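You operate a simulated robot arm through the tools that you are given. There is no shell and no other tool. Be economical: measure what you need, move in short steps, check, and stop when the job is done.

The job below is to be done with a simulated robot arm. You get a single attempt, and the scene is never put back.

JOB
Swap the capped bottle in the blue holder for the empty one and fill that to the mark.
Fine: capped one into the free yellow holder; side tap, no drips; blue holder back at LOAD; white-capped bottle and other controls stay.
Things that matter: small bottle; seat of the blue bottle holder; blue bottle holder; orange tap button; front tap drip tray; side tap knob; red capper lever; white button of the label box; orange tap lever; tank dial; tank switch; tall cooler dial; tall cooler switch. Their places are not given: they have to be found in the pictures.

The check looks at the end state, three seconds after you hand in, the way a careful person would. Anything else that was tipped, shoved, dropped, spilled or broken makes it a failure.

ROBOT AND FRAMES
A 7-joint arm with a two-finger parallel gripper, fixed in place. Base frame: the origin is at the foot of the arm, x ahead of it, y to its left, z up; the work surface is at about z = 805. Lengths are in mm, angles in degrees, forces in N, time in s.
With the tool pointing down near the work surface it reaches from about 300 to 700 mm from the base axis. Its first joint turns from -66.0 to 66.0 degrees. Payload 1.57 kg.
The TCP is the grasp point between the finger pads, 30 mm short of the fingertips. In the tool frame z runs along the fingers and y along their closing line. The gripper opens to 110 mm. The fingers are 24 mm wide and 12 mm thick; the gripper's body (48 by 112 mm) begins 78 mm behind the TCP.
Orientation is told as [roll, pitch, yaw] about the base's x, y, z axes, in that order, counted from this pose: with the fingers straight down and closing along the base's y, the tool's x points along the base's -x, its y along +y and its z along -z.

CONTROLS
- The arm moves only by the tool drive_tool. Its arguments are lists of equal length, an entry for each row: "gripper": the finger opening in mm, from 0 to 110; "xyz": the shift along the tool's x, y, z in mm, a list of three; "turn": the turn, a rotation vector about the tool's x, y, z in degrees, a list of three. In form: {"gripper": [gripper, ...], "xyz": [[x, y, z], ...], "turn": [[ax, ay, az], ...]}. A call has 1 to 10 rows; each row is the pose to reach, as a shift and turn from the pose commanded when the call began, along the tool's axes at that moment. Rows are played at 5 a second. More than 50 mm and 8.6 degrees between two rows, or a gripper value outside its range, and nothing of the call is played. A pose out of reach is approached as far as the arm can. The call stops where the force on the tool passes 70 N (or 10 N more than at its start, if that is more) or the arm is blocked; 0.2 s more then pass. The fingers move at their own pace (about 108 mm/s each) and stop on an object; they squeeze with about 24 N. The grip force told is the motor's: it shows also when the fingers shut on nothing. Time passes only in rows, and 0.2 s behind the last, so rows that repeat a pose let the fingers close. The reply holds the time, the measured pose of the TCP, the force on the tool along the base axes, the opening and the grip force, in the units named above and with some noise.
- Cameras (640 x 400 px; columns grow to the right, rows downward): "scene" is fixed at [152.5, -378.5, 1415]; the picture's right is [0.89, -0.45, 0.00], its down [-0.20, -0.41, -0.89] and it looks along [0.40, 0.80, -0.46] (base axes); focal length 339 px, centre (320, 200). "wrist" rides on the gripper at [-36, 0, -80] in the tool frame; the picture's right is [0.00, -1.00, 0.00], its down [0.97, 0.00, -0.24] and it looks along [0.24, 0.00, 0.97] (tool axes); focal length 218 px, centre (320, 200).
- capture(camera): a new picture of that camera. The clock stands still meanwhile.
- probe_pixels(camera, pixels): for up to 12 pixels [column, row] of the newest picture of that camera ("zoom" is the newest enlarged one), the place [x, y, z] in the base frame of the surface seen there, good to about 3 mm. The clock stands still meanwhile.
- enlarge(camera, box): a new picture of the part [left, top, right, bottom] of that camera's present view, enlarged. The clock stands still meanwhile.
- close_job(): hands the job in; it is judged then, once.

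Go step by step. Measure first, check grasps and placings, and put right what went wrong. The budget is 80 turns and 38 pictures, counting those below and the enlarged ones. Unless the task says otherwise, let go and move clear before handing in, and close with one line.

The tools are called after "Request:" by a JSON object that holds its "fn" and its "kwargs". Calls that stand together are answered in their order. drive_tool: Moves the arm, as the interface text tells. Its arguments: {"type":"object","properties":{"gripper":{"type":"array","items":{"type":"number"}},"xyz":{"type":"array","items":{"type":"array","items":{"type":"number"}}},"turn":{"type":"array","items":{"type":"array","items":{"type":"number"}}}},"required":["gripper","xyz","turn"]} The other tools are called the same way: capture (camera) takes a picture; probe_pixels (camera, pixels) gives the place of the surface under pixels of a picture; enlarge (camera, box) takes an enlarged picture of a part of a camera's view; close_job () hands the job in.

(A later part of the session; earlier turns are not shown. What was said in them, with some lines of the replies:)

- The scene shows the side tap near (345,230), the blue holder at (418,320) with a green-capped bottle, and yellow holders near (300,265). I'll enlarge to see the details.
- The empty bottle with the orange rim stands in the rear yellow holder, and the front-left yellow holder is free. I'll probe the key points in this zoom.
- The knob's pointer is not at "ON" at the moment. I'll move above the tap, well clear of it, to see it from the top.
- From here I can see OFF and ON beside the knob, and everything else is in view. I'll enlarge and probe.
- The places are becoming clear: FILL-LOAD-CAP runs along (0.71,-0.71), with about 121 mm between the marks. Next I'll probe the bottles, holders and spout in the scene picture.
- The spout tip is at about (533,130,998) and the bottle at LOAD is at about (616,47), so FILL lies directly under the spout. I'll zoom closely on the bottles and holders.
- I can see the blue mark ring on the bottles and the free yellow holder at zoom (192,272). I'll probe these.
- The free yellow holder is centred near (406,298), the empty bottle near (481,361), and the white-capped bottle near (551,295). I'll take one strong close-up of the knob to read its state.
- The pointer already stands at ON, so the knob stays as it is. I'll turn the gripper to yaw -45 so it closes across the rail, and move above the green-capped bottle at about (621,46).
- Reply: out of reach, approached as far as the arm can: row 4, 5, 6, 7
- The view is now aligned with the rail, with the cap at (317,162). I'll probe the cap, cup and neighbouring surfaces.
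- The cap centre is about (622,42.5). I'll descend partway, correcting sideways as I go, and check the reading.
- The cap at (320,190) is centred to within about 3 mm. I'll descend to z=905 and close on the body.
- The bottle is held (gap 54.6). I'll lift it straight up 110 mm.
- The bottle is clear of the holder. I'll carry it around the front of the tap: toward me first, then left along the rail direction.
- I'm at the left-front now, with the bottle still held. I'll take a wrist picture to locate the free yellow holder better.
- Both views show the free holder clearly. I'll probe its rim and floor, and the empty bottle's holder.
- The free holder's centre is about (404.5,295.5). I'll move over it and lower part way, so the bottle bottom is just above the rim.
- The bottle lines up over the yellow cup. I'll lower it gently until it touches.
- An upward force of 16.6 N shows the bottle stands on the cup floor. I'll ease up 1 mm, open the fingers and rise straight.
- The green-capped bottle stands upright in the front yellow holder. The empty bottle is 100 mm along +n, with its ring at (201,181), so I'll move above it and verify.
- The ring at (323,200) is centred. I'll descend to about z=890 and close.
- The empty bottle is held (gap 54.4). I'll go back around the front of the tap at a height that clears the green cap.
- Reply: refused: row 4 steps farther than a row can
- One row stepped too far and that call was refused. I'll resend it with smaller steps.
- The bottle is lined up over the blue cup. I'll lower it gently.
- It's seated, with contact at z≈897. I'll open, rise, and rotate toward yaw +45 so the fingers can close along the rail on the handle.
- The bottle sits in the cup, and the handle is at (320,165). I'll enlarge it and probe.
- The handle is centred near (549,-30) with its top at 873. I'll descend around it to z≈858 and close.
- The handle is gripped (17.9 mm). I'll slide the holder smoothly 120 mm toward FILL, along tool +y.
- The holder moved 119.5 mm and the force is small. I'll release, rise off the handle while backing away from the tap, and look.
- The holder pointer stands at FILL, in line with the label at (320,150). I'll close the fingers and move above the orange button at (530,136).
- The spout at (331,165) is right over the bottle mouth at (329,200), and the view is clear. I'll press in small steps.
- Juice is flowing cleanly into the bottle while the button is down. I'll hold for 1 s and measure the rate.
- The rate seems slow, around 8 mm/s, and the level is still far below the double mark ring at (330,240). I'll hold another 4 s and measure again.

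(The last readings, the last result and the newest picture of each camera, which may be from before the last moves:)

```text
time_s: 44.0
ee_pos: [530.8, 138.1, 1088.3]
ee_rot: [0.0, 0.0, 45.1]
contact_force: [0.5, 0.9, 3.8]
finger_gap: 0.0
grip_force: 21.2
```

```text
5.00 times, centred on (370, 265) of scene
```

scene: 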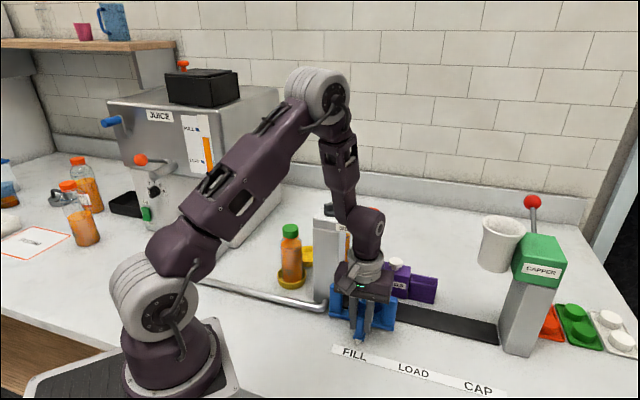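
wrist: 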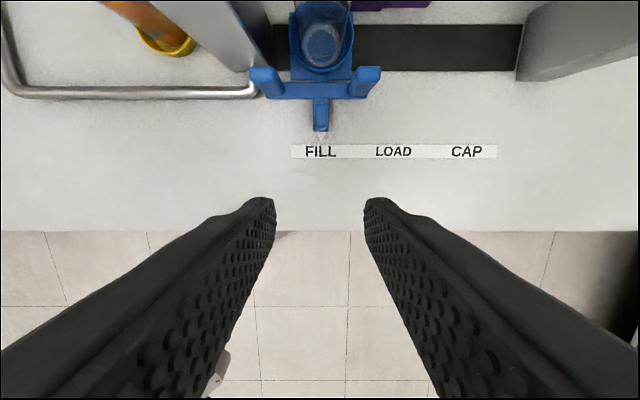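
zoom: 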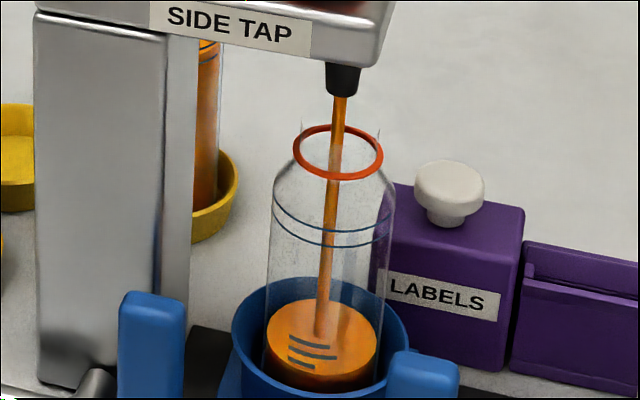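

It rises 8.5 px/s, and about 136 px remain to the middle of the double ring, so roughly 16 s. I'll hold 11 s, then re-measure.

Request:
{"fn": "drive_tool", "kwargs": {"gripper": [0, 0, 0, 0, 0, 0, 0, 0, 0, 0], "xyz": [[0, 0, 0], [0, 0, 0], [0, 0, 0], [0, 0, 0], [0, 0, 0], [0, 0, 0], [0, 0, 0], [0, 0, 0], [0, 0, 0], [0, 0, 0]], "turn": [[0, 0, 0], [0, 0, 0], [0, 0, 0], [0, 0, 0], [0, 0, 0], [0, 0, 0], [0, 0, 0], [0, 0, 0], [0, 0, 0], [0, 0, 0]]}}

Request:
{"fn": "drive_tool", "kwargs": {"gripper": [0, 0, 0, 0, 0, 0, 0, 0, 0, 0], "xyz": [[0, 0, 0], [0, 0, 0], [0, 0, 0], [0, 0, 0], [0, 0, 0], [0, 0, 0], [0, 0, 0], [0, 0, 0], [0, 0, 0], [0, 0, 0]], "turn": [[0, 0, 0], [0, 0, 0], [0, 0, 0], [0, 0, 0], [0, 0, 0], [0, 0, 0], [0, 0, 0], [0, 0, 0], [0, 0, 0], [0, 0, 0]]}}

Request:
{"fn": "drive_tool", "kwargs": {"gripper": [0, 0, 0, 0, 0, 0, 0, 0, 0, 0], "xyz": [[0, 0, 0], [0, 0, 0], [0, 0, 0], [0, 0, 0], [0, 0, 0], [0, 0, 0], [0, 0, 0], [0, 0, 0], [0, 0, 0], [0, 0, 0]], "turn": [[0, 0, 0], [0, 0, 0], [0, 0, 0], [0, 0, 0], [0, 0, 0], [0, 0, 0], [0, 0, 0], [0, 0, 0], [0, 0, 0], [0, 0, 0]]}}

Request:
{"fn": "drive_tool", "kwargs": {"gripper": [0, 0, 0, 0, 0, 0, 0, 0, 0, 0], "xyz": [[0, 0, 0], [0, 0, 0], [0, 0, 0], [0, 0, 0], [0, 0, 0], [0, 0, 0], [0, 0, 0], [0, 0, 0], [0, 0, 0], [0, 0, 0]], "turn": [[0, 0, 0], [0, 0, 0], [0, 0, 0], [0, 0, 0], [0, 0, 0], [0, 0, 0], [0, 0, 0], [0, 0, 0], [0, 0, 0], [0, 0, 0]]}}

Request:
{"fn": "drive_tool", "kwargs": {"gripper": [0, 0, 0, 0, 0, 0, 0, 0, 0, 0], "xyz": [[0, 0, 0], [0, 0, 0], [0, 0, 0], [0, 0, 0], [0, 0, 0], [0, 0, 0], [0, 0, 0], [0, 0, 0], [0, 0, 0], [0, 0, 0]], "turn": [[0, 0, 0], [0, 0, 0], [0, 0, 0], [0, 0, 0], [0, 0, 0], [0, 0, 0], [0, 0, 0], [0, 0, 0], [0, 0, 0], [0, 0, 0]]}}

Request:
{"fn": "enlarge", "kwargs": {"camera": "scene", "box": [335, 225, 405, 305]}}

```text
time_s: 46.2
ee_pos: [531.2, 137.8, 1087.2]
ee_rot: [0.0, 0.1, 44.9]
contact_force: [0.5, 0.1, 2.9]
finger_gap: 0.0
grip_force: 21.3
```

```text
time_s: 48.4
ee_pos: [531.1, 137.3, 1089.5]
ee_rot: [0.0, 0.0, 45.0]
contact_force: [0.6, 0.6, 4.1]
finger_gap: 0.0
grip_force: 21.3
```

```text
time_s: 50.6
ee_pos: [530.3, 137.2, 1089.0]
ee_rot: [0.0, 0.0, 45.1]
contact_force: [0.6, 0.4, 2.9]
finger_gap: 0.0
grip_force: 21.8
```

```text
time_s: 52.8
ee_pos: [531.5, 137.8, 1088.3]
ee_rot: [0.0, 0.0, 45.1]
contact_force: [0.5, 0.6, 3.3]
finger_gap: 0.2
grip_force: 21.0
```

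```text
time_s: 55.0
ee_pos: [530.4, 137.3, 1088.4]
ee_rot: [-0.1, -0.1, 45.0]
contact_force: [0.8, 0.9, 2.4]
finger_gap: 0.1
grip_force: 21.4
```

```text
5.00 times, centred on (370, 265) of scene
```

zoom: 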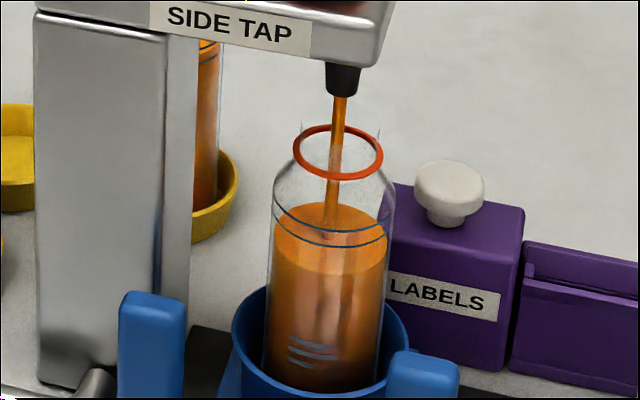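

The level front is at y≈274, against ring lines at 245 and 232, and it rises about 9 px/s. I'll hold about 3.7 s more, then release.

Request:
{"fn": "drive_tool", "kwargs": {"gripper": [0, 0, 0, 0, 0, 0, 0, 0, 0, 0], "xyz": [[0, 0, 0], [0, 0, 0], [0, 0, 0], [0, 0, 0], [0, 0, 0], [0, 0, 0], [0, 0, 0], [0, 0, 0], [0, 0, 0], [0, 0, 0]], "turn": [[0, 0, 0], [0, 0, 0], [0, 0, 0], [0, 0, 0], [0, 0, 0], [0, 0, 0], [0, 0, 0], [0, 0, 0], [0, 0, 0], [0, 0, 0]]}}

Request:
{"fn": "drive_tool", "kwargs": {"gripper": [0, 0, 0, 0, 0, 0, 0, 0, 0], "xyz": [[0, 0, 0], [0, 0, 0], [0, 0, 0], [0, 0, 0], [0, 0, 0], [0, 0, 0], [0, 0, 0], [0, 0, -12], [0, 0, -25]], "turn": [[0, 0, 0], [0, 0, 0], [0, 0, 0], [0, 0, 0], [0, 0, 0], [0, 0, 0], [0, 0, 0], [0, 0, 0], [0, 0, 0]]}}

Request:
{"fn": "enlarge", "kwargs": {"camera": "scene", "box": [335, 225, 405, 305]}}

```text
time_s: 57.2
ee_pos: [532.0, 136.7, 1088.9]
ee_rot: [0.0, 0.0, 45.0]
contact_force: [0.1, -0.1, 2.3]
finger_gap: 0.2
grip_force: 21.4
```

```text
time_s: 59.2
ee_pos: [531.5, 137.3, 1112.8]
ee_rot: [0.0, 0.0, 45.0]
contact_force: [-0.6, -0.1, 0.1]
finger_gap: 0.0
grip_force: 21.1
```

```text
5.00 times, centred on (370, 265) of scene
```

zoom: 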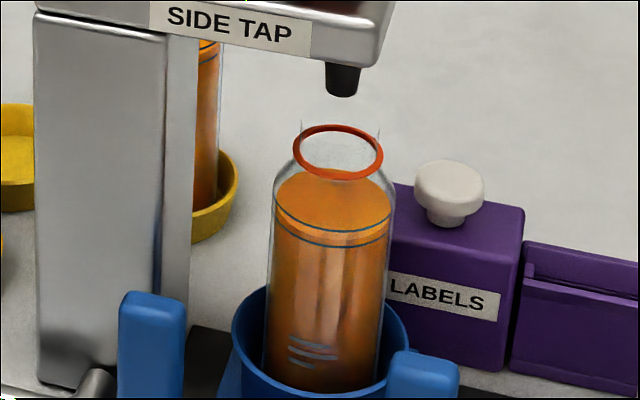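

The flow has stopped and the surface lies within the double ring at (330,238). The button is released. I'll back away in front of the tap, which also gives time for any drop to fall, and then return to the handle.

Request:
{"fn": "drive_tool", "kwargs": {"gripper": [0, 0, 0, 0, 45, 45], "xyz": [[0, 0, -10], [44, -4, -10], [88, -8, -10], [132, -11.5, 0], [178, -11.5, 10], [178, -11.5, 24]], "turn": [[0, 0, 0], [0, 0, 0], [0, 0, 0], [0, 0, 0], [0, 0, 0], [0, 0, 0]]}}

```text
time_s: 60.6
ee_pos: [412.9, 3.5, 1087.8]
ee_rot: [-0.1, -0.1, 45.0]
contact_force: [0.4, -0.7, 0.0]
finger_gap: 45.1
grip_force: 0.1
```

Request:
{"fn": "drive_tool", "kwargs": {"gripper": [45, 45, 45, 45, 45, 45, 45, 45], "xyz": [[0, 0, 45], [0, 0, 90], [-20, 0, 130], [-40, 0, 170], [-60, 0, 200], [-70, 0, 220], [-71, 0, 228], [-71, 0, 228]], "turn": [[0, 0, 0], [0, 0, 0], [0, 0, 0], [0, 0, 0], [0, 0, 0], [0, 0, 0], [0, 0, 0], [0, 0, 0]]}}

Request:
{"fn": "drive_tool", "kwargs": {"gripper": [30, 8, 8, 8], "xyz": [[0, 0, 0], [0, 0, 0], [0, 0, 0], [0, 0, 0]], "turn": [[0, 0, 0], [0, 0, 0], [0, 0, 0], [0, 0, 0]]}}

```text
time_s: 62.4
ee_pos: [462.6, 52.8, 861.8]
ee_rot: [0.0, 0.0, 45.0]
contact_force: [0.9, 0.4, -0.3]
finger_gap: 44.9
grip_force: 0.0
```

```text
time_s: 63.4
ee_pos: [463.2, 54.1, 861.0]
ee_rot: [0.0, 0.1, 45.0]
contact_force: [0.3, -0.4, -3.7]
finger_gap: 18.0
grip_force: 32.4
```

The handle is gripped again. I'll slide back 120 mm slowly in two calls, ramping gently so the open bottle doesn't slosh.

Request:
{"fn": "drive_tool", "kwargs": {"gripper": [8, 8, 8, 8, 8, 8, 8, 8, 8, 8], "xyz": [[0, -1.5, 0], [0, -4.5, 0], [0, -9, 0], [0, -15, 0], [0, -22, 0], [0, -30, 0], [0, -38, 0], [0, -45, 0], [0, -51, 0], [0, -55, 0]], "turn": [[0, 0, 0], [0, 0, 0], [0, 0, 0], [0, 0, 0], [0, 0, 0], [0, 0, 0], [0, 0, 0], [0, 0, 0], [0, 0, 0], [0, 0, 0]]}}

Request:
{"fn": "drive_tool", "kwargs": {"gripper": [8, 8, 8, 8, 8, 8, 8, 8, 8, 8], "xyz": [[0, -2, 0], [0, -6, 0], [0, -12, 0], [0, -20, 0], [0, -29, 0], [0, -38, 0], [0, -47, 0], [0, -55, 0], [0, -61, 0], [0, -64.5, 0]], "turn": [[0, 0, 0], [0, 0, 0], [0, 0, 0], [0, 0, 0], [0, 0, 0], [0, 0, 0], [0, 0, 0], [0, 0, 0], [0, 0, 0], [0, 0, 0]]}}

```text
time_s: 65.6
ee_pos: [501.8, 15.0, 862.1]
ee_rot: [0.0, 0.1, 45.0]
contact_force: [2.1, 2.3, -19.7]
finger_gap: 17.6
grip_force: 32.6
```

```text
time_s: 67.8
ee_pos: [548.2, -31.2, 861.6]
ee_rot: [0.1, 0.0, 44.8]
contact_force: [-4.7, -5.5, 13.7]
finger_gap: 17.8
grip_force: 32.5
```

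The holder is back at u≈409.7 mm, where it started. I'll release, back off and check both views.

Request:
{"fn": "drive_tool", "kwargs": {"gripper": [25, 45, 45, 45, 45, 45, 45, 45], "xyz": [[0, 0, 0], [0, 0, 0], [10, 0, -30], [30, 0, -60], [50, 0, -100], [70, 0, -140], [70, 0, -185], [70, 0, -230]], "turn": [[0, 0, 0], [0, 0, 0], [0, 0, 0], [0, 0, 0], [0, 0, 0], [0, 0, 0], [0, 0, 0], [0, 0, 0]]}}

Request:
{"fn": "drive_tool", "kwargs": {"gripper": [45, 45, 45, 45, 45, 45], "xyz": [[0, 30, -15], [0, 60, -30], [0, 100, -40], [0, 140, -40], [0, 180, -40], [0, 220, -40]], "turn": [[0, 0, 0], [0, 0, 0], [0, 0, 0], [0, 0, 0], [0, 0, 0], [0, 0, 0]]}}

Request:
{"fn": "enlarge", "kwargs": {"camera": "scene", "box": [280, 190, 480, 380]}}

Request:
{"fn": "enlarge", "kwargs": {"camera": "scene", "box": [385, 240, 455, 320]}}

```text
time_s: 69.6
ee_pos: [498.9, -80.1, 1090.5]
ee_rot: [0.0, 0.1, 45.0]
contact_force: [-0.5, 1.3, -0.3]
finger_gap: 45.2
grip_force: 0.1
```

```text
time_s: 71.0
ee_pos: [343.5, 76.2, 1130.9]
ee_rot: [0.0, -0.1, 45.0]
contact_force: [-0.4, -0.2, -0.5]
finger_gap: 44.7
grip_force: 0.1
```

```text
2.11 times, centred on (380, 285) of scene
```

zoom: 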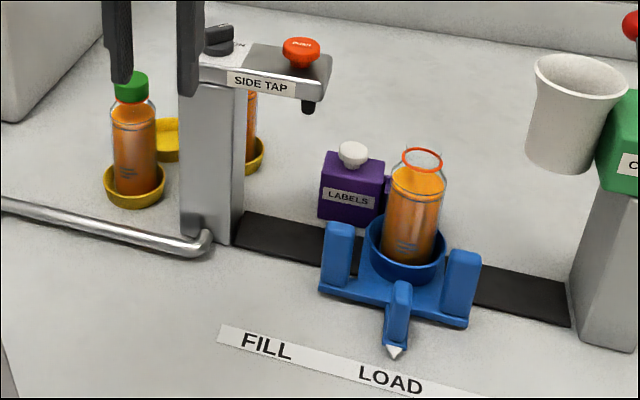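

```text
5.00 times, centred on (420, 280) of scene
```

zoom: 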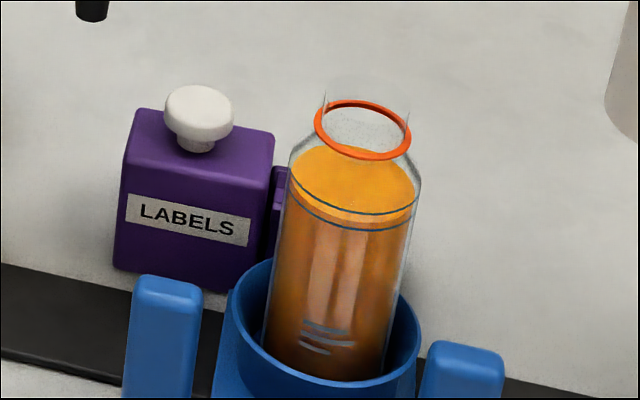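

The last close-up shows the juice surface, with its front at y≈222, between the two mark lines at 213 and 228. There are no drips, the holder pointer is back at its original LOAD pixel (415,357), the green-capped bottle is upright in the front yellow holder, and the arm is clear. I'm handing in.

Request:
{"fn": "close_job", "kwargs": {}}

```text
The job is handed in.
```

The green-capped bottle is in the free yellow holder. The empty bottle is filled to the mark from the side tap, and I saw no drips. It stands in the blue holder, which is back at LOAD; the white-capped bottle and the other controls were left alone, with the knob still at ON as I found it.
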